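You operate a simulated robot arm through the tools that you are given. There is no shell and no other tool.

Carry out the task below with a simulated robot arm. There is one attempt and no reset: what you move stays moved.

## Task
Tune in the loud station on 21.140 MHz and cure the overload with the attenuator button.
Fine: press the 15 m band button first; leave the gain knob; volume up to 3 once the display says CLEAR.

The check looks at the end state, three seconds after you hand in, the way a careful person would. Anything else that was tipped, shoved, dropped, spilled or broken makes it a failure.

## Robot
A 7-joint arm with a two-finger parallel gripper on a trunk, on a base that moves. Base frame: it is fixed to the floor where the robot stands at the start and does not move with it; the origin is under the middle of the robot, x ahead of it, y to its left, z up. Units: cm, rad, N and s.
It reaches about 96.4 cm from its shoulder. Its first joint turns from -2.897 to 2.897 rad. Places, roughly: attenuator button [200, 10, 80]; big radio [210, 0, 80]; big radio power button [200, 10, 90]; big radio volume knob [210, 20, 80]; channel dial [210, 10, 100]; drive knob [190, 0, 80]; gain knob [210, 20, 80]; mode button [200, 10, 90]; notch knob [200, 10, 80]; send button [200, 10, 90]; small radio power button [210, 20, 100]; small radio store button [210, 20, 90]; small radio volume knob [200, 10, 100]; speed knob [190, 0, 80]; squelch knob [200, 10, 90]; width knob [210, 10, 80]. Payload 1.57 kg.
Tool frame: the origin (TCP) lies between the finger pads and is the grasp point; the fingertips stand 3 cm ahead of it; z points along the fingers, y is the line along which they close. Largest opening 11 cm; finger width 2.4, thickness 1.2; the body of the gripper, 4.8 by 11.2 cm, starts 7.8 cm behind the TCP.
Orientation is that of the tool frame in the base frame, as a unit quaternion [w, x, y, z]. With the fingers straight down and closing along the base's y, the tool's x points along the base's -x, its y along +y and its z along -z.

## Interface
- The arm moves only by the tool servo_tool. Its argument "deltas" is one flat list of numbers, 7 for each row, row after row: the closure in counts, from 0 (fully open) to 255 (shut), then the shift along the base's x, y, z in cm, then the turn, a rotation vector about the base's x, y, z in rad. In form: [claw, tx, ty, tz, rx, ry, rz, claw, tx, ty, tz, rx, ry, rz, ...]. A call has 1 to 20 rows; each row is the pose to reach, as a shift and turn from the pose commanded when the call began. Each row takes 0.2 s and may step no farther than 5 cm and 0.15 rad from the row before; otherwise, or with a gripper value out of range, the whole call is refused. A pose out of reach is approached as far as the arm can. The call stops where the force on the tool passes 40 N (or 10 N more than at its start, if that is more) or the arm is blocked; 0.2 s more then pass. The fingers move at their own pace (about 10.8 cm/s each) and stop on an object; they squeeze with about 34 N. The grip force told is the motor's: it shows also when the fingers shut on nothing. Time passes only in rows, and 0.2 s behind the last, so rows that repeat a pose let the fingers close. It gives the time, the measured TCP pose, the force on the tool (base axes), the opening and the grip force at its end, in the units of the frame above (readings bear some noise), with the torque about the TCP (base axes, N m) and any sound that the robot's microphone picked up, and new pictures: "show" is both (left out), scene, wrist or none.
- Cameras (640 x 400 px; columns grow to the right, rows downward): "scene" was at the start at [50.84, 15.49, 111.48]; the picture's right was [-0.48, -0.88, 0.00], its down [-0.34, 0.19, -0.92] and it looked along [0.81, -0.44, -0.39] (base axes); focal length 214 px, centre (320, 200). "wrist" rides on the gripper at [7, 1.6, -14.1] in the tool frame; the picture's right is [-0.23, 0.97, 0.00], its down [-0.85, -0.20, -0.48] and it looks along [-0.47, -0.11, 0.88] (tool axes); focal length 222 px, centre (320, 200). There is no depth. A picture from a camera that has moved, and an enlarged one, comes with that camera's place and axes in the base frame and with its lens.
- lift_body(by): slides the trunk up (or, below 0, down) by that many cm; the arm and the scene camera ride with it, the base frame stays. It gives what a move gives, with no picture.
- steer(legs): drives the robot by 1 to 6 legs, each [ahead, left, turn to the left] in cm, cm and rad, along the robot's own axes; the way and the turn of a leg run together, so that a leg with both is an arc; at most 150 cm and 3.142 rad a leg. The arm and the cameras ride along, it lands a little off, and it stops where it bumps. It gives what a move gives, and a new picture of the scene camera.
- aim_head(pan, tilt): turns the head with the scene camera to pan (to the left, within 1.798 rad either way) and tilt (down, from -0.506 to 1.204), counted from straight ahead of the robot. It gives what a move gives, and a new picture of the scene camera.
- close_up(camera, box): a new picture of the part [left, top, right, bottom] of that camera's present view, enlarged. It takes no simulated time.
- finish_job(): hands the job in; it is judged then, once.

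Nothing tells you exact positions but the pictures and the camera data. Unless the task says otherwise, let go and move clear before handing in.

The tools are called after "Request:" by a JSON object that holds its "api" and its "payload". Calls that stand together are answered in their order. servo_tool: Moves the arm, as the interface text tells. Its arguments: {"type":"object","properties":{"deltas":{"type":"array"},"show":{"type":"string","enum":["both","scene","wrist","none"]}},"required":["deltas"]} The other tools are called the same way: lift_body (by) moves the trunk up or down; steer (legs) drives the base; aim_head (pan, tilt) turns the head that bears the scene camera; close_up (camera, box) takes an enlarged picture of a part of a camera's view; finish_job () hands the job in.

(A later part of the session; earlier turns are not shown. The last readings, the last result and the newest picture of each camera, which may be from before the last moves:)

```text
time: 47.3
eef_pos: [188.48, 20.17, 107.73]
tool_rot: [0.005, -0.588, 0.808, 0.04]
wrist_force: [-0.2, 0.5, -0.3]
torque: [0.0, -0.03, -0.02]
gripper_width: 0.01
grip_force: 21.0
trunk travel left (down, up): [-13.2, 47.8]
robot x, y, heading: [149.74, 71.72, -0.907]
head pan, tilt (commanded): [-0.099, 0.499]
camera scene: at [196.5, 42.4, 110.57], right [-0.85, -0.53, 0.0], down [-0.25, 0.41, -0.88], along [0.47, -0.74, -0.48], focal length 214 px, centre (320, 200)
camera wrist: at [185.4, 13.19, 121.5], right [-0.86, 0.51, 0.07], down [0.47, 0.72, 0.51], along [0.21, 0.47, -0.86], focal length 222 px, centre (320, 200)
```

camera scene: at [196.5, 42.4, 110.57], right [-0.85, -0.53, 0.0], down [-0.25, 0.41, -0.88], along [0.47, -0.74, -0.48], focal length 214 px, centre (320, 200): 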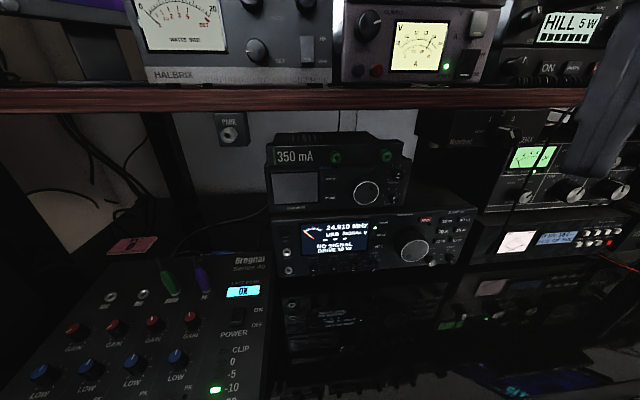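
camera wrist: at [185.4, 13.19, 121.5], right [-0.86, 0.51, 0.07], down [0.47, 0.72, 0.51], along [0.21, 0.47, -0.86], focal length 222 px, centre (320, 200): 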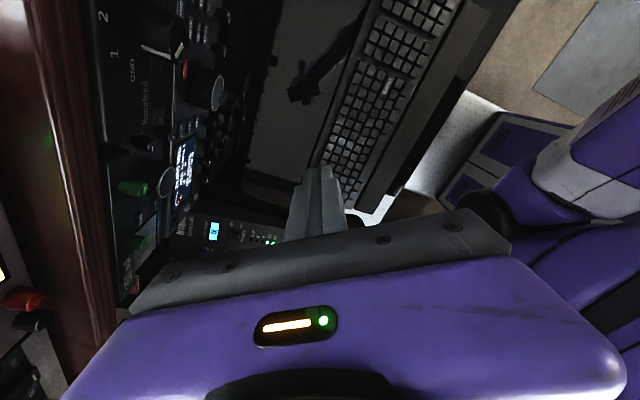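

The turn works; about 0.97 rad is left before the wrist camera faces forward. I'll continue.

Request:
{"api": "servo_tool", "payload": {"deltas": [255, 0, 0, 0, 0, 0, 0.14, 255, 0, 0, 0, 0, 0, 0.28, 255, 0, 0, 0, 0, 0, 0.42, 255, 0, 0, 0, 0, 0, 0.56, 255, 0, 0, 0, 0, 0, 0.7, 255, 0, 0, 0, 0, 0, 0.84, 255, 0, 0, 0, 0, 0, 0.97, 255, 0, 0, 0, 0, 0, 0.97], "show": "wrist"}}

```text
time: 49.1
eef_pos: [189.06, 20.86, 108.44]
tool_rot: [0.01, 0.901, -0.434, -0.002]
wrist_force: [0.8, -0.2, 0.6]
torque: [-0.01, -0.03, -0.01]
gripper_width: 0.0
grip_force: 21.7
trunk travel left (down, up): [-13.2, 47.8]
robot x, y, heading: [149.53, 71.94, -0.909]
head pan, tilt (commanded): [-0.099, 0.499]
camera wrist: at [192.32, 14.76, 122.56], right [-0.9, -0.43, 0.02], down [-0.37, 0.8, 0.47], along [-0.22, 0.42, -0.88], focal length 222 px, centre (320, 200)
```

wrist: 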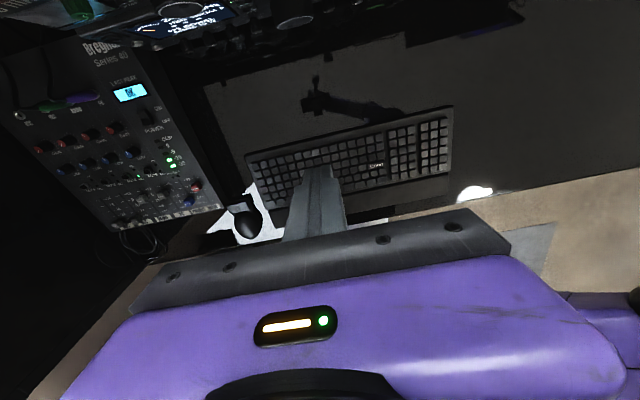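

The camera side now faces forward. Next I'll pitch the tool up to point at the radio while easing it toward the band buttons, in two halves.

Request:
{"api": "servo_tool", "payload": {"deltas": [255, -0.3, -0.6, -1, -0.1035, -0.0803, 0, 255, -0.6, -1.2, -2, -0.207, -0.1606, 0, 255, -0.9, -1.8, -3, -0.3106, -0.2408, 0, 255, -1.2, -2.4, -4, -0.4141, -0.3211, 0, 255, -1.5, -3.0, -5, -0.5176, -0.4014, 0, 255, -1.8, -3.6, -6, -0.6211, -0.4817, 0, 255, -1.8, -3.6, -6, -0.6211, -0.4817, 0], "show": "both"}}

```text
time: 50.7
eef_pos: [186.99, 17.36, 103.24]
tool_rot: [0.199, 0.815, -0.42, 0.345]
wrist_force: [0.8, 0.0, 0.7]
torque: [0.02, 0.01, 0.0]
gripper_width: 0.03
grip_force: 21.4
trunk travel left (down, up): [-13.2, 47.8]
robot x, y, heading: [149.61, 71.53, -0.907]
head pan, tilt (commanded): [-0.099, 0.499]
camera scene: at [196.5, 42.4, 110.57], right [-0.85, -0.53, 0.0], down [-0.25, 0.41, -0.88], along [0.47, -0.74, -0.48], focal length 214 px, centre (320, 200)
camera wrist: at [182.9, 21.53, 117.99], right [-0.89, -0.43, -0.13], down [-0.38, 0.88, -0.31], along [0.25, -0.22, -0.94], focal length 222 px, centre (320, 200)
```

scene: 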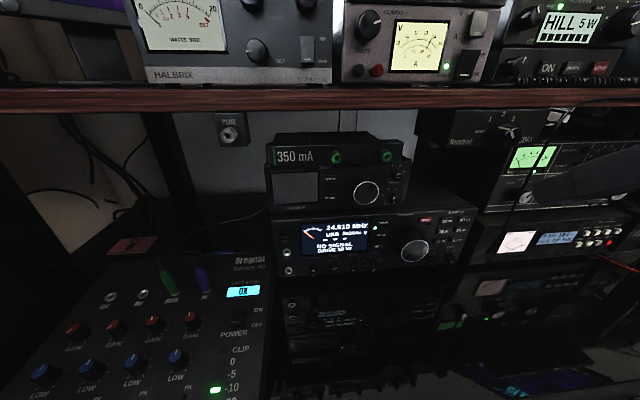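
wrist: 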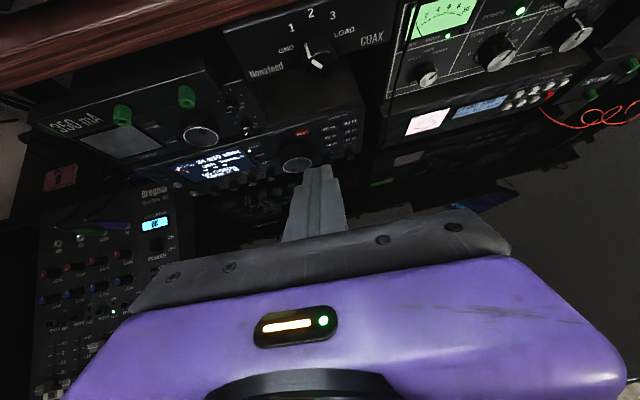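

Pitching works well. I'll finish the second half so the tool points horizontally at the panel.

Request:
{"api": "servo_tool", "payload": {"deltas": [255, -0.2, -0.6, -1.9, -0.0987, -0.0765, 0, 255, -0.5, -1.2, -3.8, -0.1973, -0.153, 0, 255, -0.7, -1.9, -5.6, -0.296, -0.2295, 0, 255, -0.9, -2.5, -7.5, -0.3947, -0.306, 0, 255, -1.2, -3.1, -9.3, -0.4933, -0.3825, 0, 255, -1.4, -3.8, -11.2, -0.592, -0.459, 0, 255, -1.4, -3.8, -11.2, -0.592, -0.459, 0], "show": "both"}}

```text
time: 51.5
eef_pos: [188.68, 10.76, 104.94]
tool_rot: [0.259, 0.751, -0.385, 0.469]
wrist_force: [-22.4, 20.6, 2.1]
torque: [0.03, -0.03, -0.01]
gripper_width: 0.01
grip_force: 20.8
out of reach, approached as far as the arm can: row 1, 2, 3
trunk travel left (down, up): [-13.2, 47.8]
robot x, y, heading: [149.76, 71.71, -0.912]
head pan, tilt (commanded): [-0.099, 0.499]
stopped in row 3: the force on the tool passed its limit at 115 N (the readings are from after the stop); the commanded pose is now the measured one
camera scene: at [196.4, 42.48, 110.62], right [-0.85, -0.53, 0.0], down [-0.25, 0.41, -0.88], along [0.47, -0.74, -0.48], focal length 214 px, centre (320, 200)
camera wrist: at [182.12, 18.23, 117.2], right [-0.86, -0.48, -0.18], down [-0.3, 0.76, -0.58], along [0.41, -0.44, -0.8], focal length 222 px, centre (320, 200)
```

scene: 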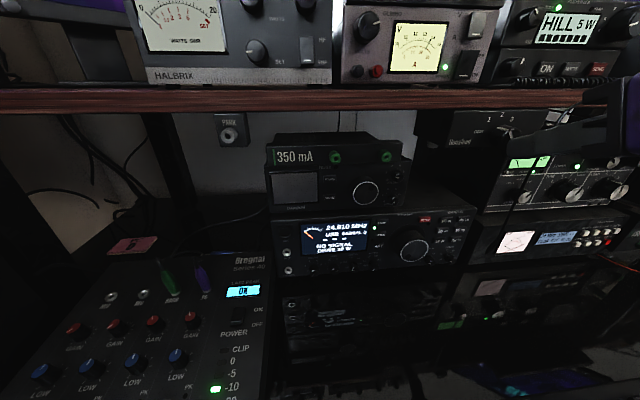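
wrist: 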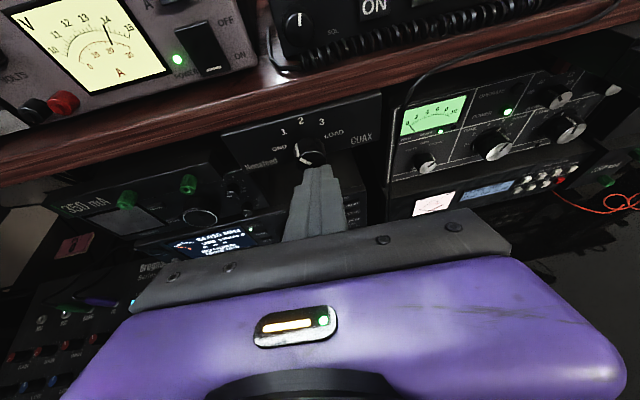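

The arm could not follow that pose and drifted forward: the fingertip seems to have touched the coax switch's knob under the shelf. I'll inspect it before moving.

Request:
{"api": "close_up", "payload": {"camera": "wrist", "box": [220, 90, 390, 196]}}

Request:
{"api": "close_up", "payload": {"camera": "scene", "box": [400, 80, 640, 230]}}

```text
3.76 times, centred on (305, 143) of wrist
camera zoom: at [182.12, 18.23, 117.2], right [-0.86, -0.48, -0.18], down [-0.3, 0.76, -0.58], along [0.41, -0.44, -0.8], focal length 836 px, centre (376, 415)
```

zoom: 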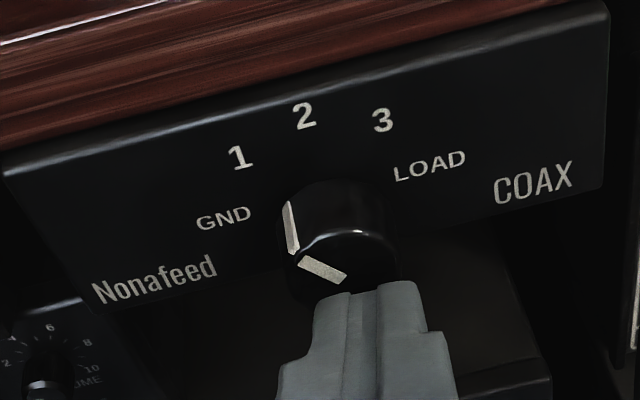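

```text
2.67 times, centred on (520, 155) of scene
camera zoom: at [196.4, 42.48, 110.62], right [-0.85, -0.53, 0.0], down [-0.25, 0.41, -0.88], along [0.47, -0.74, -0.48], focal length 572 px, centre (-213, 320)
```

zoom: 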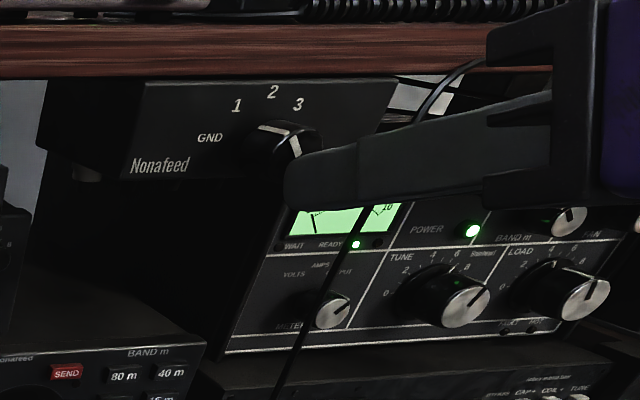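

The coax knob's pointer looks to be near "1", pressed on axially. I'll back straight off from it toward my previous pose, then look at it again.

Request:
{"api": "servo_tool", "payload": {"deltas": [255, -1.2, 1.6, 0, 0, 0, 0, 255, -2.4, 3.2, 0, 0, 0, 0, 255, -3.0, 5.0, -0.5, 0.08, 0.062, 0, 255, -3.0, 6.6, -1, 0.16, 0.124, 0, 255, -3.0, 6.6, -1, 0.16, 0.124, 0], "show": "both"}}

```text
time: 52.7
eef_pos: [186.14, 17.03, 104.64]
tool_rot: [0.22, 0.798, -0.405, 0.388]
wrist_force: [0.7, 0.7, 0.0]
torque: [-0.02, -0.03, 0.04]
gripper_width: 0.0
grip_force: 21.2
out of reach, approached as far as the arm can: row 1, 2, 3, 4, 5
trunk travel left (down, up): [-13.2, 47.8]
robot x, y, heading: [149.53, 71.63, -0.915]
head pan, tilt (commanded): [-0.099, 0.499]
camera scene: at [196.49, 42.4, 110.57], right [-0.85, -0.53, 0.0], down [-0.25, 0.41, -0.88], along [0.47, -0.74, -0.48], focal length 214 px, centre (320, 200)
camera wrist: at [181.24, 22.27, 118.73], right [-0.88, -0.45, -0.15], down [-0.36, 0.84, -0.4], along [0.3, -0.3, -0.9], focal length 222 px, centre (320, 200)
```

scene: 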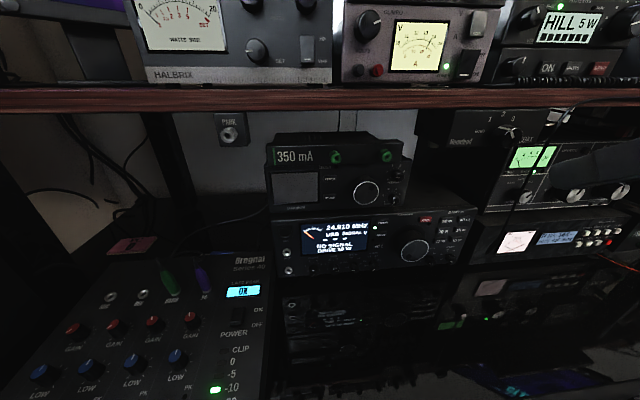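
wrist: 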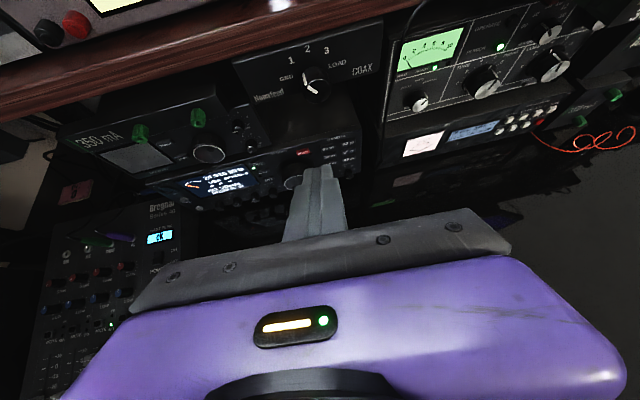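

Request:
{"api": "close_up", "payload": {"camera": "scene", "box": [440, 95, 600, 195]}}

Request:
{"api": "close_up", "payload": {"camera": "wrist", "box": [240, 20, 390, 114]}}

```text
4.00 times, centred on (520, 145) of scene
camera zoom: at [196.49, 42.4, 110.57], right [-0.85, -0.53, 0.0], down [-0.25, 0.41, -0.88], along [0.47, -0.74, -0.48], focal length 858 px, centre (-480, 420)
```

zoom: 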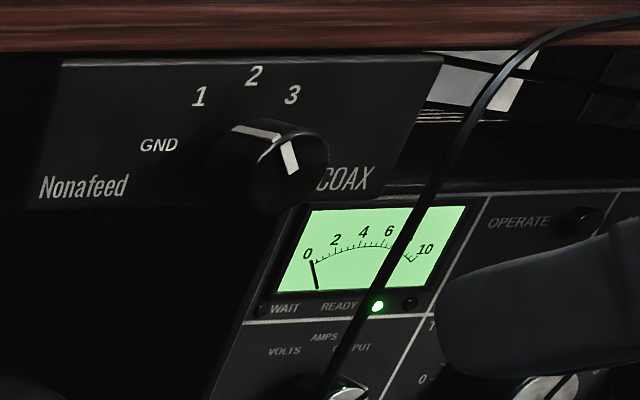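

```text
4.26 times, centred on (315, 67) of wrist
camera zoom: at [181.24, 22.27, 118.73], right [-0.88, -0.45, -0.15], down [-0.36, 0.84, -0.4], along [0.3, -0.3, -0.9], focal length 945 px, centre (341, 766)
```

zoom: 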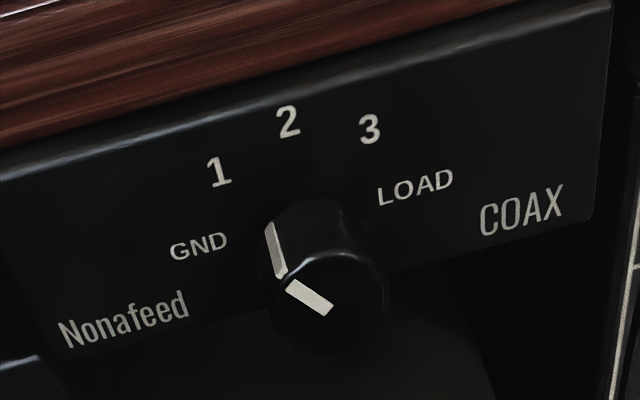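

The coax knob still points squarely at "1", a 45° detent, so it seems unchanged. The camera-on-top roll appears to be near the wrist's limit, so I'll roll the tool a quarter turn back (camera to the right) while drawing back slightly.

Request:
{"api": "servo_tool", "payload": {"deltas": [255, -0.5, 0.7, 0, 0.0617, -0.0931, -0.0843, 255, -1, 1.4, 0, 0.1235, -0.1862, -0.1686, 255, -1.5, 2, 0, 0.1852, -0.2793, -0.2528, 255, -1.5, 2, 0, 0.247, -0.3724, -0.3371, 255, -1.5, 2, 0, 0.3087, -0.4655, -0.4214, 255, -1.5, 2, 0, 0.3704, -0.5586, -0.5057, 255, -1.5, 2, 0, 0.4322, -0.6517, -0.59, 255, -1.5, 2, 0, 0.4939, -0.7448, -0.6742, 255, -1.5, 2, 0, 0.5557, -0.8379, -0.7585, 255, -1.5, 2, 0, 0.6174, -0.931, -0.8428, 255, -1.5, 2, 0, 0.6791, -1.0241, -0.9271, 255, -1.5, 2, 0, 0.6791, -1.0241, -0.9271], "show": "both"}}

```text
time: 55.3
eef_pos: [184.85, 18.17, 105.67]
tool_rot: [0.11, -0.29, 0.847, -0.431]
wrist_force: [-0.2, 0.3, 1.2]
torque: [0.0, 0.04, 0.02]
gripper_width: 0.0
grip_force: 21.1
out of reach, approached as far as the arm can: row 1, 2, 3, 4, 5, 6, 7, 8, 9, 10, 11, 12
trunk travel left (down, up): [-13.2, 47.8]
robot x, y, heading: [149.86, 71.42, -0.912]
head pan, tilt (commanded): [-0.099, 0.499]
camera scene: at [196.49, 42.4, 110.57], right [-0.85, -0.53, 0.0], down [-0.25, 0.41, -0.88], along [0.47, -0.74, -0.48], focal length 214 px, centre (320, 200)
camera wrist: at [172.49, 24.47, 113.24], right [-0.2, 0.58, -0.79], down [0.56, 0.73, 0.39], along [0.8, -0.36, -0.47], focal length 222 px, centre (320, 200)
```

scene: 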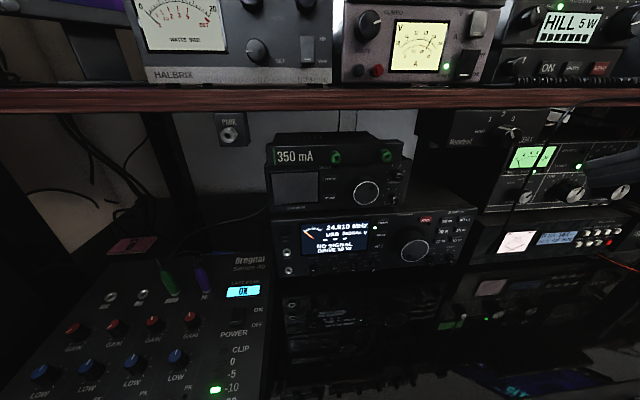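
wrist: 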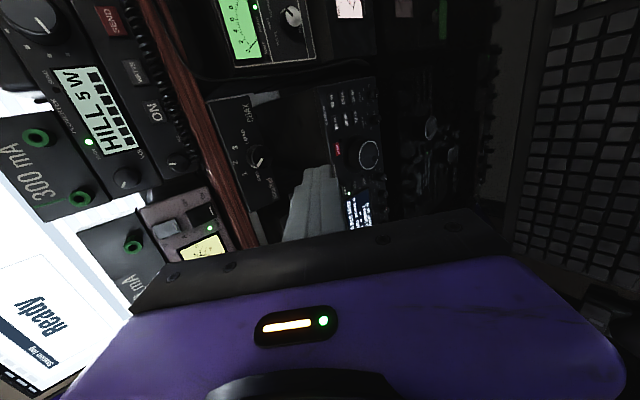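

The poses come out "out of reach" because I'm standing too close: the shoulder sits far forward on the robot, so the wrist gets folded above it. I'll shift right 7 cm (away from the bench) and back off about 18 cm.

Request:
{"api": "steer", "payload": {"legs": [[-3, -7, 0], [-15, 0, 0]]}}

Request:
{"api": "aim_head", "payload": {"pan": 1.79, "tilt": 0.9}}

Request:
{"api": "aim_head", "payload": {"pan": -0.1, "tilt": 0.4}}

```text
time: 57.3
eef_pos: [168.31, 28.31, 105.56]
tool_rot: [0.11, -0.29, 0.847, -0.431]
wrist_force: [0.2, -0.9, -0.2]
torque: [-0.01, -0.01, -0.01]
gripper_width: 0.04
grip_force: 21.7
trunk travel left (down, up): [-13.2, 47.8]
robot x, y, heading: [133.23, 81.36, -0.911]
head pan, tilt (commanded): [-0.099, 0.499]
camera scene: at [179.94, 52.48, 110.57], right [-0.85, -0.53, 0.0], down [-0.25, 0.41, -0.88], along [0.47, -0.74, -0.48], focal length 214 px, centre (320, 200)
```

scene: 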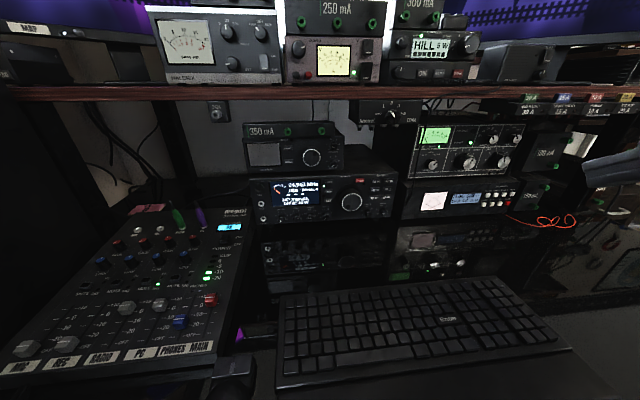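

```text
time: 59.2
eef_pos: [168.29, 28.44, 105.64]
tool_rot: [0.11, -0.291, 0.847, -0.43]
wrist_force: [-0.5, -0.5, 0.1]
torque: [0.03, -0.01, 0.02]
gripper_width: 0.01
grip_force: 20.7
trunk travel left (down, up): [-13.2, 47.8]
robot x, y, heading: [133.27, 81.79, -0.907]
head pan, tilt (commanded): [1.791, 0.901]
camera scene: at [179.93, 66.0, 107.19], right [0.77, -0.64, 0.0], down [-0.5, -0.6, -0.62], along [0.4, 0.48, -0.78], focal length 214 px, centre (320, 200)
```

scene: 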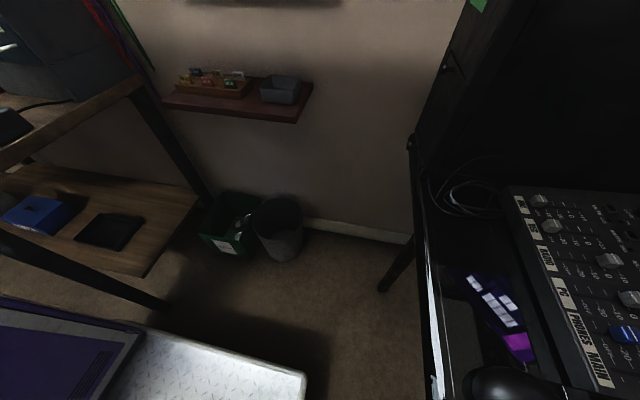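

```text
time: 61.0
eef_pos: [168.4, 28.33, 105.66]
tool_rot: [0.11, -0.29, 0.848, -0.431]
wrist_force: [0.1, -0.1, -0.1]
torque: [0.01, 0.02, 0.02]
gripper_width: 0.0
grip_force: 21.2
trunk travel left (down, up): [-13.2, 47.8]
robot x, y, heading: [132.86, 81.75, -0.91]
head pan, tilt (commanded): [-0.099, 0.4]
camera scene: at [180.03, 52.34, 111.48], right [-0.85, -0.53, 0.0], down [-0.21, 0.33, -0.92], along [0.49, -0.78, -0.39], focal length 214 px, centre (320, 200)
```

scene: 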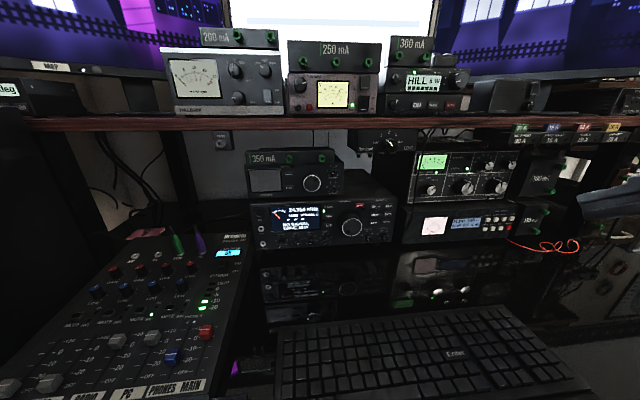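

I'm at A≈17 cm now with clear space behind. I'll extend the tool forward toward the panel (still 20 cm short of it) and then level it.

Request:
{"api": "servo_tool", "payload": {"deltas": [255, 2.3, -2.3, -2.1, 0, 0, 0, 255, 4.5, -4.7, -4.3, 0, 0, 0, 255, 6.8, -7, -6.4, 0, 0, 0, 255, 9, -9.4, -8.6, 0, 0, 0, 255, 11.3, -11.7, -10.7, 0, 0, 0, 255, 11.3, -11.7, -10.7, 0, 0, 0], "show": "wrist"}}

```text
time: 62.4
eef_pos: [179.54, 16.97, 94.88]
tool_rot: [0.11, -0.29, 0.847, -0.432]
wrist_force: [0.3, 0.2, 0.5]
torque: [-0.02, 0.0, 0.01]
gripper_width: 0.01
grip_force: 21.5
trunk travel left (down, up): [-13.2, 47.8]
robot x, y, heading: [133.21, 81.89, -0.911]
head pan, tilt (commanded): [-0.099, 0.4]
camera wrist: at [167.13, 22.99, 102.61], right [-0.2, 0.58, -0.79], down [0.56, 0.73, 0.39], along [0.8, -0.36, -0.47], focal length 222 px, centre (320, 200)
```

wrist: 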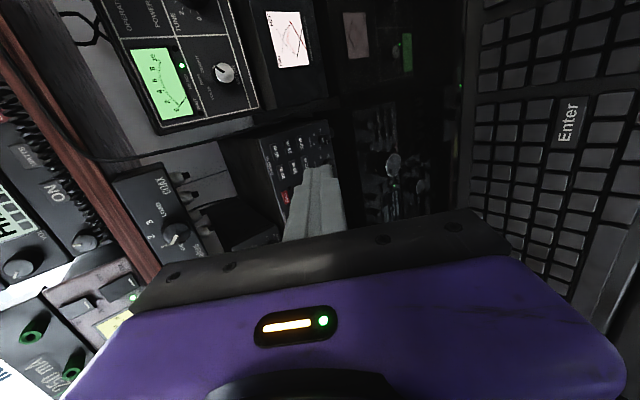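

The arm tracks properly now. I'll level the tool to about 0.15 rad below horizontal and move it in front of the 15 m button, tips still about 9 cm short.

Request:
{"api": "servo_tool", "payload": {"deltas": [255, 1.1, -1.5, -1.7, -0.099, -0.0765, 0.0175, 255, 2.2, -2.9, -3.4, -0.1975, -0.153, 0.035, 255, 3.3, -4.4, -5.2, -0.296, -0.2295, 0.0525, 255, 4.46, -5.88, -6.88, -0.395, -0.306, 0.07, 255, 4.46, -5.88, -6.88, -0.395, -0.306, 0.07], "show": "both"}}

```text
time: 63.8
eef_pos: [182.72, 11.49, 92.36]
tool_rot: [0.178, -0.269, 0.684, -0.654]
wrist_force: [-0.7, -0.1, -1.1]
torque: [0.01, 0.01, 0.1]
gripper_width: 0.0
grip_force: 21.7
trunk travel left (down, up): [-13.2, 47.8]
robot x, y, heading: [133.0, 82.6, -0.907]
head pan, tilt (commanded): [-0.099, 0.4]
stopped in row 5: the arm was blocked; the commanded pose is now the measured one
camera scene: at [179.79, 54.3, 112.37], right [-0.84, -0.53, 0.0], down [-0.21, 0.32, -0.92], along [0.49, -0.78, -0.38], focal length 214 px, centre (320, 200)
camera wrist: at [168.65, 18.79, 92.6], right [0.05, 0.14, -0.99], down [0.42, 0.9, 0.15], along [0.91, -0.42, -0.01], focal length 222 px, centre (320, 200)
```

scene: 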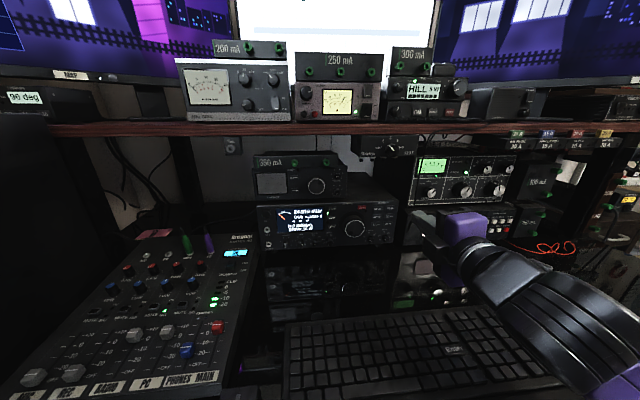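
wrist: 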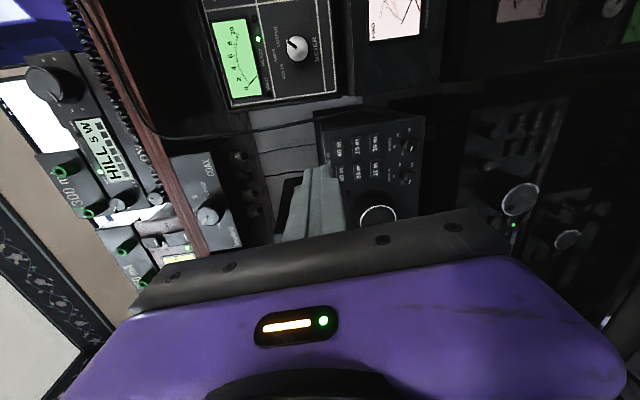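

The forearm's elbow side is low and has met the desk's front edge or keyboard. I'll back the tool up and away, then raise the trunk so the arm comes in from above.

Request:
{"api": "servo_tool", "payload": {"deltas": [255, -1.5, 2, 1.5, 0, 0, 0, 255, -3, 4, 3, 0, 0, 0, 255, -4.5, 6, 4.5, 0, 0, 0, 255, -6, 8, 6, 0, 0, 0, 255, -6, 8, 6, 0, 0, 0], "show": "both"}}

```text
time: 65.0
eef_pos: [179.44, 13.58, 95.89]
tool_rot: [0.188, -0.261, 0.705, -0.633]
wrist_force: [-0.5, -0.3, 0.5]
torque: [0.02, 0.0, 0.0]
gripper_width: 0.0
grip_force: 21.7
out of reach, approached as far as the arm can: row 2, 3, 4, 5
trunk travel left (down, up): [-13.2, 47.8]
robot x, y, heading: [132.82, 82.32, -0.914]
head pan, tilt (commanded): [-0.099, 0.4]
camera scene: at [179.74, 52.72, 111.31], right [-0.85, -0.53, 0.0], down [-0.21, 0.33, -0.92], along [0.49, -0.78, -0.39], focal length 214 px, centre (320, 200)
camera wrist: at [165.29, 20.7, 96.45], right [0.05, 0.2, -0.98], down [0.42, 0.88, 0.2], along [0.91, -0.42, -0.04], focal length 222 px, centre (320, 200)
```

scene: 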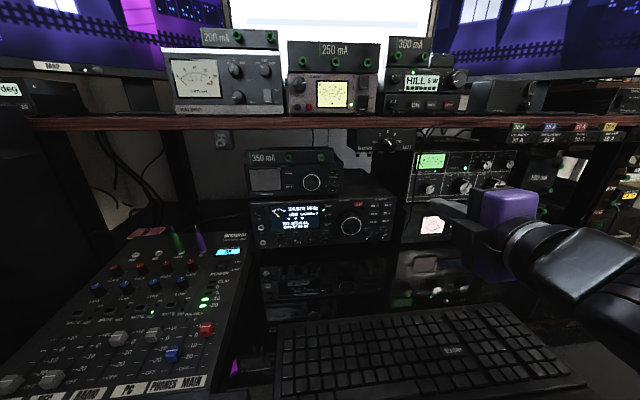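
wrist: 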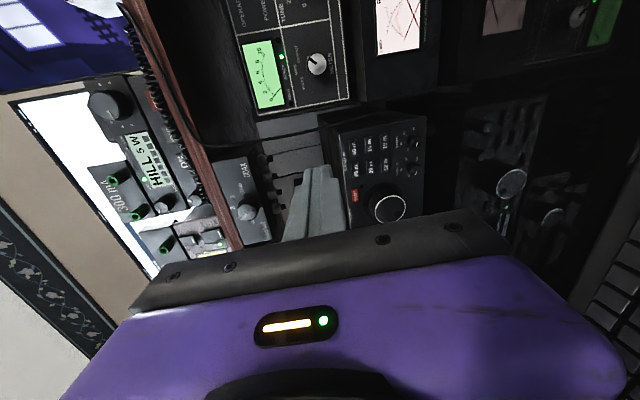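

The camera pose is back to normal and the keyboard looks unmoved. I'll look at the elbow and the desk edge.

Request:
{"api": "aim_head", "payload": {"pan": -0.9, "tilt": 0.7}}

Request:
{"api": "aim_head", "payload": {"pan": -1.5, "tilt": 0.5}}

```text
time: 66.2
eef_pos: [179.14, 13.41, 96.12]
tool_rot: [0.186, -0.26, 0.704, -0.634]
wrist_force: [0.0, -0.3, 0.0]
torque: [0.02, 0.03, -0.01]
gripper_width: 0.0
grip_force: 21.9
trunk travel left (down, up): [-13.2, 47.8]
robot x, y, heading: [132.62, 81.63, -0.915]
head pan, tilt (commanded): [-0.901, 0.7]
camera scene: at [172.76, 52.24, 108.86], right [-0.97, 0.24, 0.0], down [0.15, 0.62, -0.77], along [-0.18, -0.74, -0.64], focal length 214 px, centre (320, 200)
```

scene: 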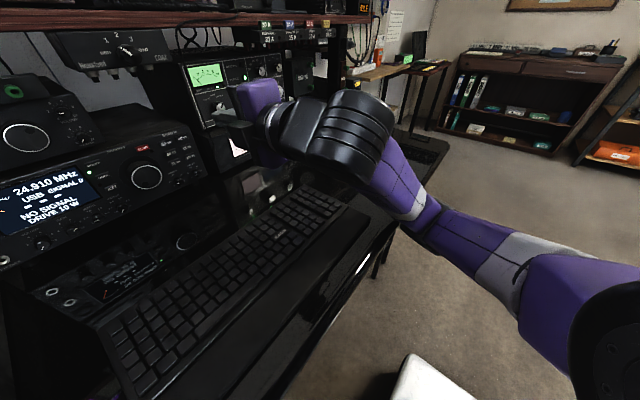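

```text
time: 67.2
eef_pos: [179.35, 13.46, 96.25]
tool_rot: [0.186, -0.261, 0.703, -0.635]
wrist_force: [0.1, 0.6, -0.1]
torque: [0.01, 0.0, -0.02]
gripper_width: 0.0
grip_force: 21.7
trunk travel left (down, up): [-13.2, 47.8]
robot x, y, heading: [133.15, 82.38, -0.914]
head pan, tilt (commanded): [-1.499, 0.499]
camera scene: at [168.02, 54.43, 110.63], right [-0.67, 0.74, 0.0], down [0.36, 0.32, -0.88], along [-0.65, -0.59, -0.48], focal length 214 px, centre (320, 200)
```

scene: 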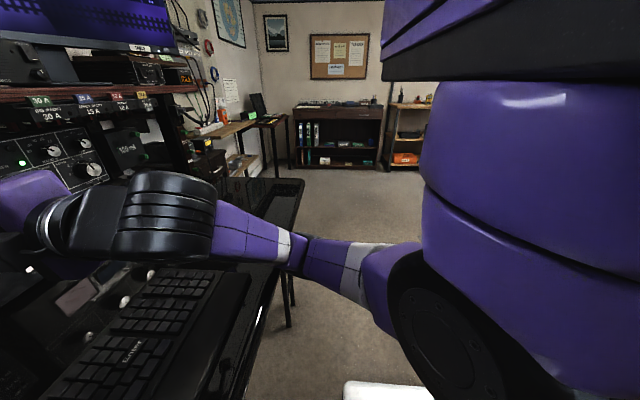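

The elbow hangs just at desk height beside the desk's edge. I'll raise the trunk 22 cm so that the arm reaches down over the desk instead.

Request:
{"api": "lift_body", "payload": {"by": 22}}

Request:
{"api": "aim_head", "payload": {"pan": -0.9, "tilt": 0.7}}

```text
time: 69.5
eef_pos: [179.86, 13.6, 118.8]
tool_rot: [0.185, -0.269, 0.696, -0.64]
wrist_force: [0.8, -0.6, 1.0]
torque: [-0.01, 0.03, 0.01]
gripper_width: 0.01
grip_force: 21.5
trunk travel left (down, up): [-35.2, 25.8]
robot x, y, heading: [132.6, 81.95, -0.91]
head pan, tilt (commanded): [-1.499, 0.499]
```

```text
time: 70.5
eef_pos: [179.83, 13.72, 118.86]
tool_rot: [0.185, -0.269, 0.696, -0.64]
wrist_force: [0.0, -0.4, -0.1]
torque: [0.01, 0.01, -0.02]
gripper_width: 0.03
grip_force: 21.3
trunk travel left (down, up): [-35.2, 25.8]
robot x, y, heading: [133.12, 82.36, -0.917]
head pan, tilt (commanded): [-0.901, 0.7]
camera scene: at [172.9, 52.11, 130.8], right [-0.97, 0.24, 0.0], down [0.15, 0.63, -0.77], along [-0.18, -0.74, -0.64], focal length 214 px, centre (320, 200)
```

scene: 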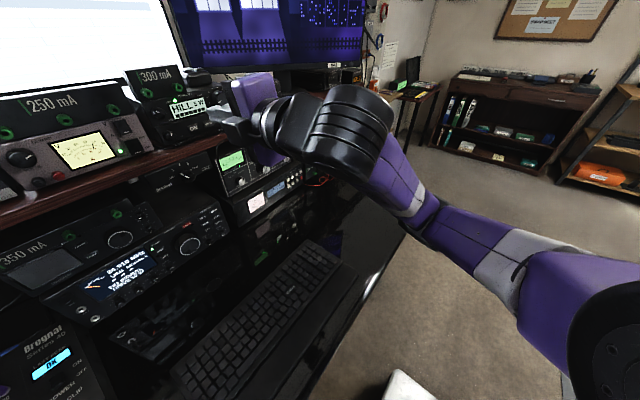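

The tool is level, pointing straight at the panel. I'll lower it back down in front of the radio, watching for reach warnings.

Request:
{"api": "servo_tool", "payload": {"deltas": [255, 0, 0, -4, 0, 0, 0, 255, 0, 0, -8, 0, 0, 0, 255, 0, 0, -12, 0, 0, 0, 255, 0, 0, -16, 0, 0, 0, 255, 0, 0, -20, 0, 0, 0, 255, 0, 0, -20, 0, 0, 0], "show": "both"}}

```text
time: 71.9
eef_pos: [180.06, 13.59, 98.96]
tool_rot: [0.186, -0.267, 0.695, -0.641]
wrist_force: [0.8, -0.1, 0.1]
torque: [0.01, 0.03, 0.03]
gripper_width: 0.0
grip_force: 21.8
trunk travel left (down, up): [-35.2, 25.8]
robot x, y, heading: [132.71, 82.15, -0.91]
head pan, tilt (commanded): [-0.901, 0.7]
camera scene: at [172.94, 52.14, 130.8], right [-0.97, 0.24, 0.0], down [0.15, 0.63, -0.77], along [-0.18, -0.74, -0.64], focal length 214 px, centre (320, 200)
camera wrist: at [165.78, 20.61, 99.41], right [0.05, 0.17, -0.98], down [0.41, 0.89, 0.18], along [0.91, -0.41, -0.03], focal length 222 px, centre (320, 200)
```

scene: 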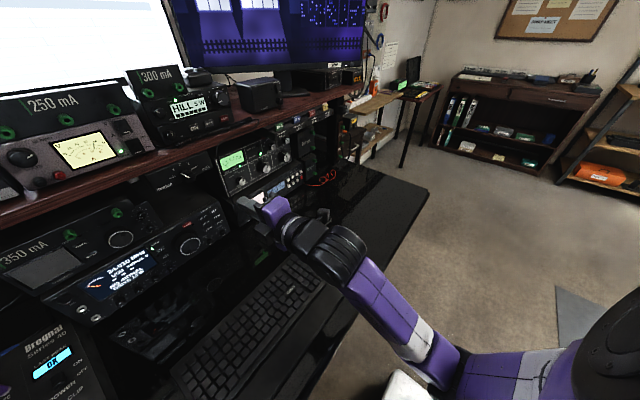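
wrist: 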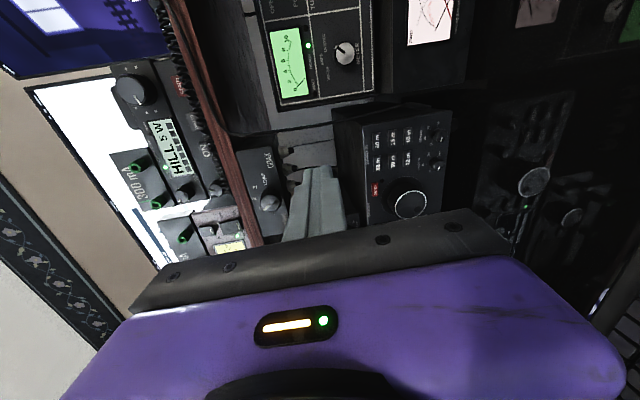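

It followed fully, but the elbow still swings low because the wrist is near the shoulder. I'll back the base off 12 cm more and raise the trunk another 10 cm, so the arm is stretched with its elbow above the desk.

Request:
{"api": "steer", "payload": {"legs": [[-12, 0, 0]]}}

Request:
{"api": "lift_body", "payload": {"by": 10}}

```text
time: 73.1
eef_pos: [172.6, 23.29, 98.97]
tool_rot: [0.186, -0.269, 0.696, -0.639]
wrist_force: [-0.4, 0.7, -0.6]
torque: [0.03, -0.01, 0.01]
gripper_width: 0.0
grip_force: 20.7
trunk travel left (down, up): [-35.2, 25.8]
robot x, y, heading: [125.49, 91.67, -0.911]
head pan, tilt (commanded): [-0.901, 0.7]
camera scene: at [165.45, 61.89, 130.8], right [-0.97, 0.24, 0.0], down [0.15, 0.63, -0.76], along [-0.18, -0.74, -0.64], focal length 214 px, centre (320, 200)
```

scene: 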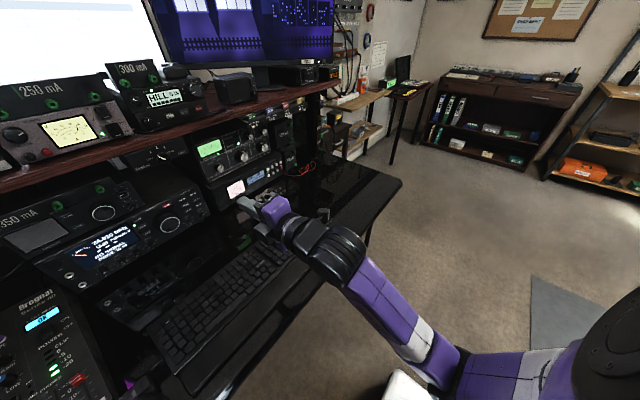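

```text
time: 74.5
eef_pos: [172.38, 23.39, 108.95]
tool_rot: [0.186, -0.269, 0.696, -0.639]
wrist_force: [-1.0, 0.0, 0.0]
torque: [0.02, -0.03, 0.0]
gripper_width: 0.01
grip_force: 21.3
trunk travel left (down, up): [-45.2, 15.8]
robot x, y, heading: [125.27, 91.55, -0.909]
head pan, tilt (commanded): [-0.901, 0.7]
```

Now I'll extend forward and down to about 10 cm in front of the 15 m button.

Request:
{"api": "servo_tool", "payload": {"deltas": [255, 1.57, -1.64, -3, 0, 0, 0, 255, 3.14, -3.29, -6, 0, 0, 0, 255, 4.71, -4.93, -9, 0, 0, 0, 255, 6.29, -6.57, -12, 0, 0, 0, 255, 7.86, -8.21, -15, 0, 0, 0, 255, 9.43, -9.86, -18, 0, 0, 0, 255, 11, -11.5, -20.9, 0, 0, 0, 255, 11, -11.5, -20.9, 0, 0, 0], "show": "both"}}

```text
time: 76.3
eef_pos: [183.34, 11.56, 87.96]
tool_rot: [0.185, -0.27, 0.696, -0.639]
wrist_force: [0.0, -0.1, 0.4]
torque: [0.02, -0.01, 0.01]
gripper_width: 0.0
grip_force: 20.5
trunk travel left (down, up): [-45.2, 15.8]
robot x, y, heading: [125.17, 91.71, -0.909]
head pan, tilt (commanded): [-0.901, 0.7]
camera scene: at [165.45, 61.89, 140.8], right [-0.97, 0.24, 0.0], down [0.15, 0.63, -0.76], along [-0.18, -0.74, -0.64], focal length 214 px, centre (320, 200)
camera wrist: at [169.3, 18.72, 88.45], right [0.05, 0.17, -0.98], down [0.41, 0.89, 0.18], along [0.91, -0.41, -0.03], focal length 222 px, centre (320, 200)
```

scene: 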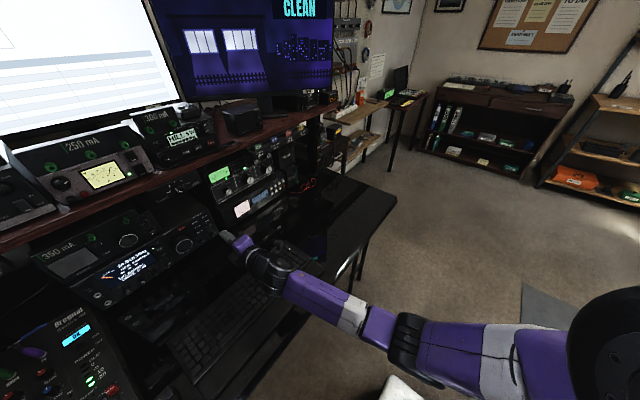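
wrist: 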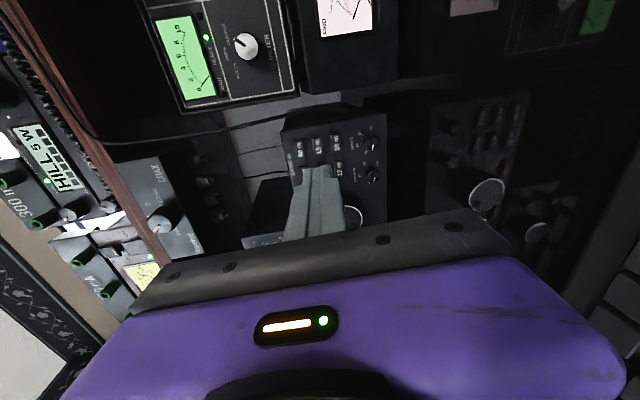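

The arm is now well placed with its elbow high, tips about 10 cm in front of the band buttons. I'll turn the head to the radio to check alignment.

Request:
{"api": "aim_head", "payload": {"pan": -0.1, "tilt": 0.65}}

Request:
{"api": "close_up", "payload": {"camera": "scene", "box": [260, 170, 420, 270]}}

Request:
{"api": "close_up", "payload": {"camera": "wrist", "box": [240, 90, 400, 190]}}

```text
time: 77.4
eef_pos: [183.43, 11.69, 87.95]
tool_rot: [0.186, -0.268, 0.696, -0.64]
wrist_force: [0.0, 0.1, -0.5]
torque: [0.0, -0.04, 0.02]
gripper_width: 0.0
grip_force: 21.6
trunk travel left (down, up): [-45.2, 15.8]
robot x, y, heading: [125.37, 91.73, -0.914]
head pan, tilt (commanded): [-0.099, 0.649]
camera scene: at [172.09, 62.78, 141.23], right [-0.85, -0.53, 0.0], down [-0.32, 0.51, -0.8], along [0.42, -0.67, -0.6], focal length 214 px, centre (320, 200)
```

scene: 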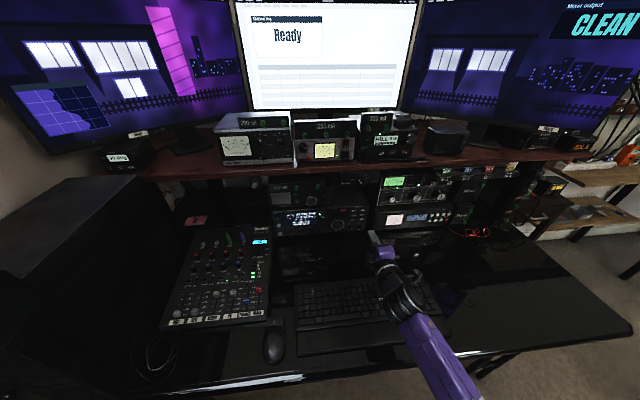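

```text
4.00 times, centred on (340, 220) of scene
camera zoom: at [172.09, 62.78, 141.23], right [-0.85, -0.53, 0.0], down [-0.32, 0.51, -0.8], along [0.42, -0.67, -0.6], focal length 858 px, centre (240, 120)
```

zoom: 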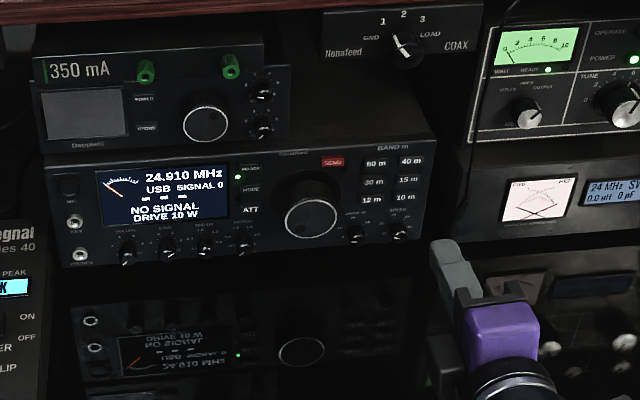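

```text
4.00 times, centred on (320, 140) of wrist
camera zoom: at [169.29, 18.71, 88.48], right [0.05, 0.17, -0.98], down [0.41, 0.89, 0.18], along [0.91, -0.41, -0.03], focal length 888 px, centre (320, 440)
```

zoom: 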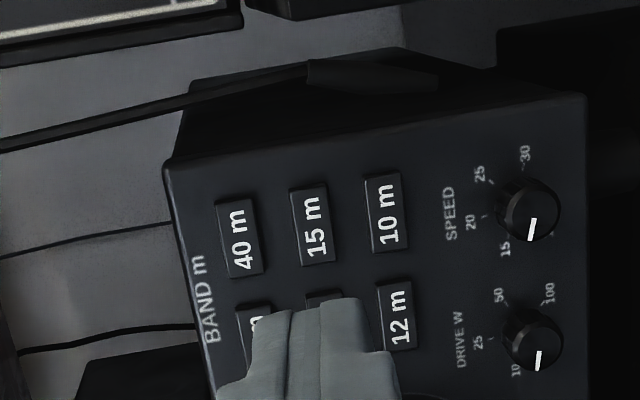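

The wrist view confirms 15 m at (116.3, 152.4, 86.7) in desk coordinates, and the fingertips are almost lined up. I'll approach to about 1 cm short of it.

Request:
{"api": "servo_tool", "payload": {"deltas": [255, 1.5, -1.8, -0.3, 0, 0, 0, 255, 3, -3.6, -0.6, 0, 0, 0, 255, 4.4, -5.4, -0.9, 0, 0, 0, 255, 5.77, -7.11, -0.9, 0, 0, 0, 255, 5.77, -7.11, -0.9, 0, 0, 0], "show": "both"}}

Request:
{"api": "close_up", "payload": {"camera": "scene", "box": [260, 170, 420, 270]}}

Request:
{"api": "close_up", "payload": {"camera": "wrist", "box": [240, 90, 400, 190]}}

```text
time: 78.6
eef_pos: [189.43, 4.75, 87.01]
tool_rot: [0.185, -0.269, 0.695, -0.64]
wrist_force: [0.0, 0.3, 1.2]
torque: [-0.02, 0.01, 0.0]
gripper_width: 0.02
grip_force: 21.3
trunk travel left (down, up): [-45.2, 15.8]
robot x, y, heading: [125.31, 91.97, -0.91]
head pan, tilt (commanded): [-0.099, 0.649]
camera scene: at [172.09, 62.8, 141.23], right [-0.85, -0.53, 0.0], down [-0.32, 0.51, -0.8], along [0.42, -0.67, -0.6], focal length 214 px, centre (320, 200)
camera wrist: at [175.17, 11.8, 87.47], right [0.05, 0.17, -0.98], down [0.41, 0.89, 0.18], along [0.91, -0.41, -0.03], focal length 222 px, centre (320, 200)
```

scene: 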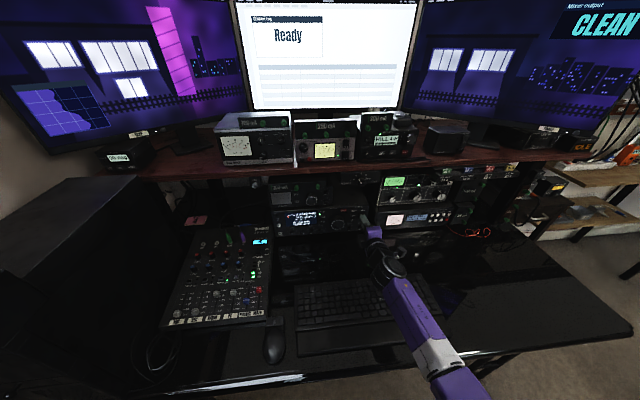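
wrist: 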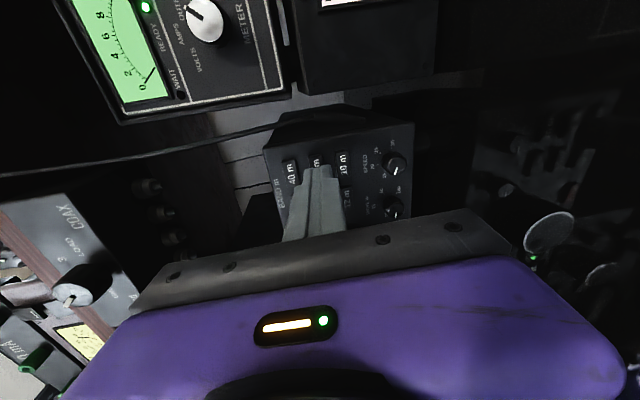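

```text
4.00 times, centred on (340, 220) of scene
camera zoom: at [172.09, 62.8, 141.23], right [-0.85, -0.53, 0.0], down [-0.32, 0.51, -0.8], along [0.42, -0.67, -0.6], focal length 858 px, centre (240, 120)
```

zoom: 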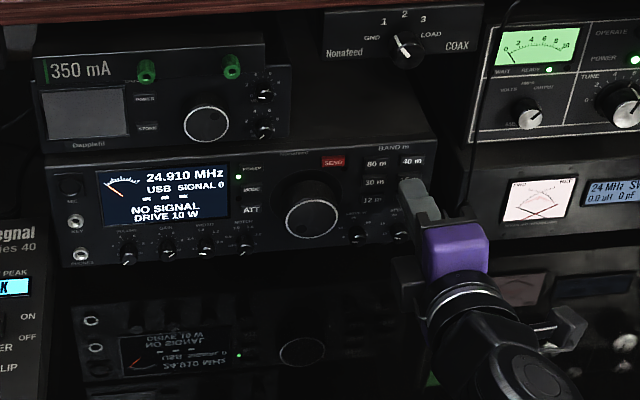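

```text
4.00 times, centred on (320, 140) of wrist
camera zoom: at [175.17, 11.8, 87.47], right [0.05, 0.17, -0.98], down [0.41, 0.89, 0.18], along [0.91, -0.41, -0.03], focal length 888 px, centre (320, 440)
```

zoom: 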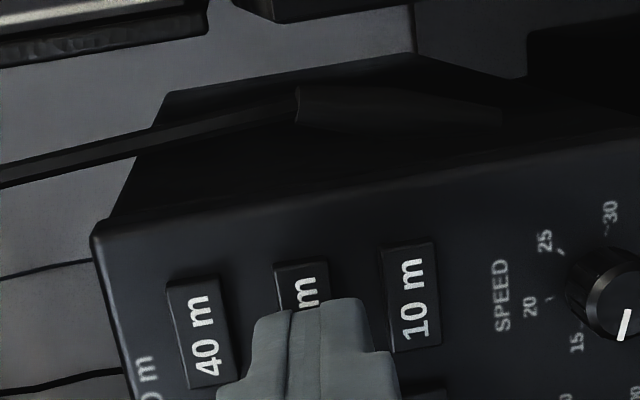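

The closed tips are centred on the 15 m button about 1 cm away. I'll press forward gently.

Request:
{"api": "servo_tool", "payload": {"deltas": [255, 0.31, -0.4, 0, 0, 0, 0, 255, 0.55, -0.71, 0, 0, 0, 0, 255, 0.74, -0.95, 0, 0, 0, 0, 255, 0.86, -1.11, 0, 0, 0, 0], "show": "none"}}

Request:
{"api": "close_up", "payload": {"camera": "scene", "box": [260, 170, 420, 270]}}

```text
time: 79.6
eef_pos: [190.13, 3.62, 86.88]
tool_rot: [0.187, -0.269, 0.696, -0.64]
wrist_force: [-6.8, 12.2, -1.2]
torque: [-0.04, -0.01, 0.19]
gripper_width: 0.01
grip_force: 21.0
trunk travel left (down, up): [-45.2, 15.8]
robot x, y, heading: [125.45, 91.6, -0.905]
head pan, tilt (commanded): [-0.099, 0.649]
heard: click
```

```text
4.00 times, centred on (340, 220) of scene
camera zoom: at [172.07, 62.83, 141.25], right [-0.85, -0.53, 0.0], down [-0.32, 0.51, -0.8], along [0.42, -0.67, -0.6], focal length 858 px, centre (240, 120)
```

zoom: 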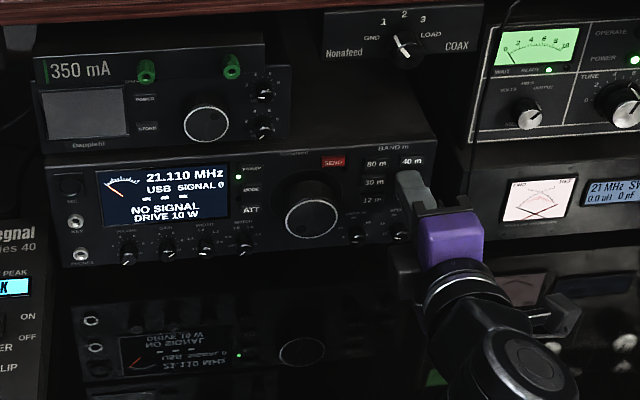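

Click heard and the display now reads 21.110 MHz. I'll back straight off.

Request:
{"api": "servo_tool", "payload": {"deltas": [255, -1.2, 1.6, 0, 0, 0, 0, 255, -3.1, 4, 0, 0, 0, 0, 255, -5.5, 7.1, 0, 0, 0, 0, 255, -5.5, 7.1, 0, 0, 0, 0], "show": "wrist"}}

Request:
{"api": "close_up", "payload": {"camera": "scene", "box": [260, 190, 380, 265]}}

```text
time: 80.6
eef_pos: [184.67, 10.95, 87.12]
tool_rot: [0.186, -0.269, 0.696, -0.639]
wrist_force: [0.2, -1.3, 0.5]
torque: [0.02, 0.01, 0.0]
gripper_width: 0.03
grip_force: 21.1
trunk travel left (down, up): [-45.2, 15.8]
robot x, y, heading: [125.14, 91.73, -0.912]
head pan, tilt (commanded): [-0.099, 0.649]
camera wrist: at [170.53, 17.9, 87.56], right [0.05, 0.17, -0.98], down [0.41, 0.89, 0.18], along [0.91, -0.41, -0.03], focal length 222 px, centre (320, 200)
```

wrist: 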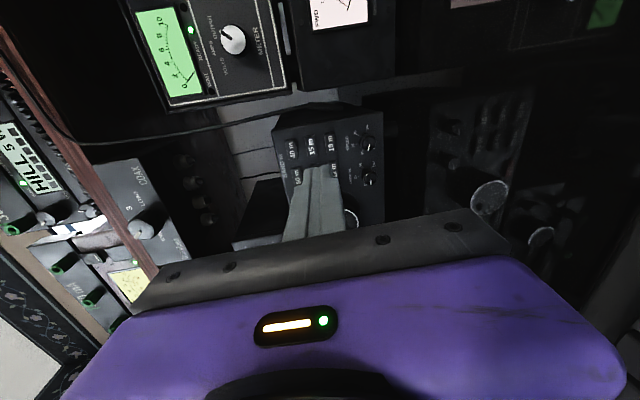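

```text
5.33 times, centred on (320, 228) of scene
camera zoom: at [172.11, 62.78, 141.23], right [-0.85, -0.53, 0.0], down [-0.32, 0.51, -0.8], along [0.42, -0.67, -0.6], focal length 1144 px, centre (320, 53)
```

zoom: 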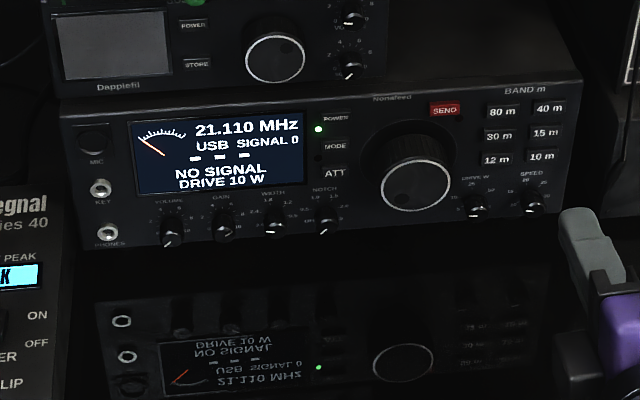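

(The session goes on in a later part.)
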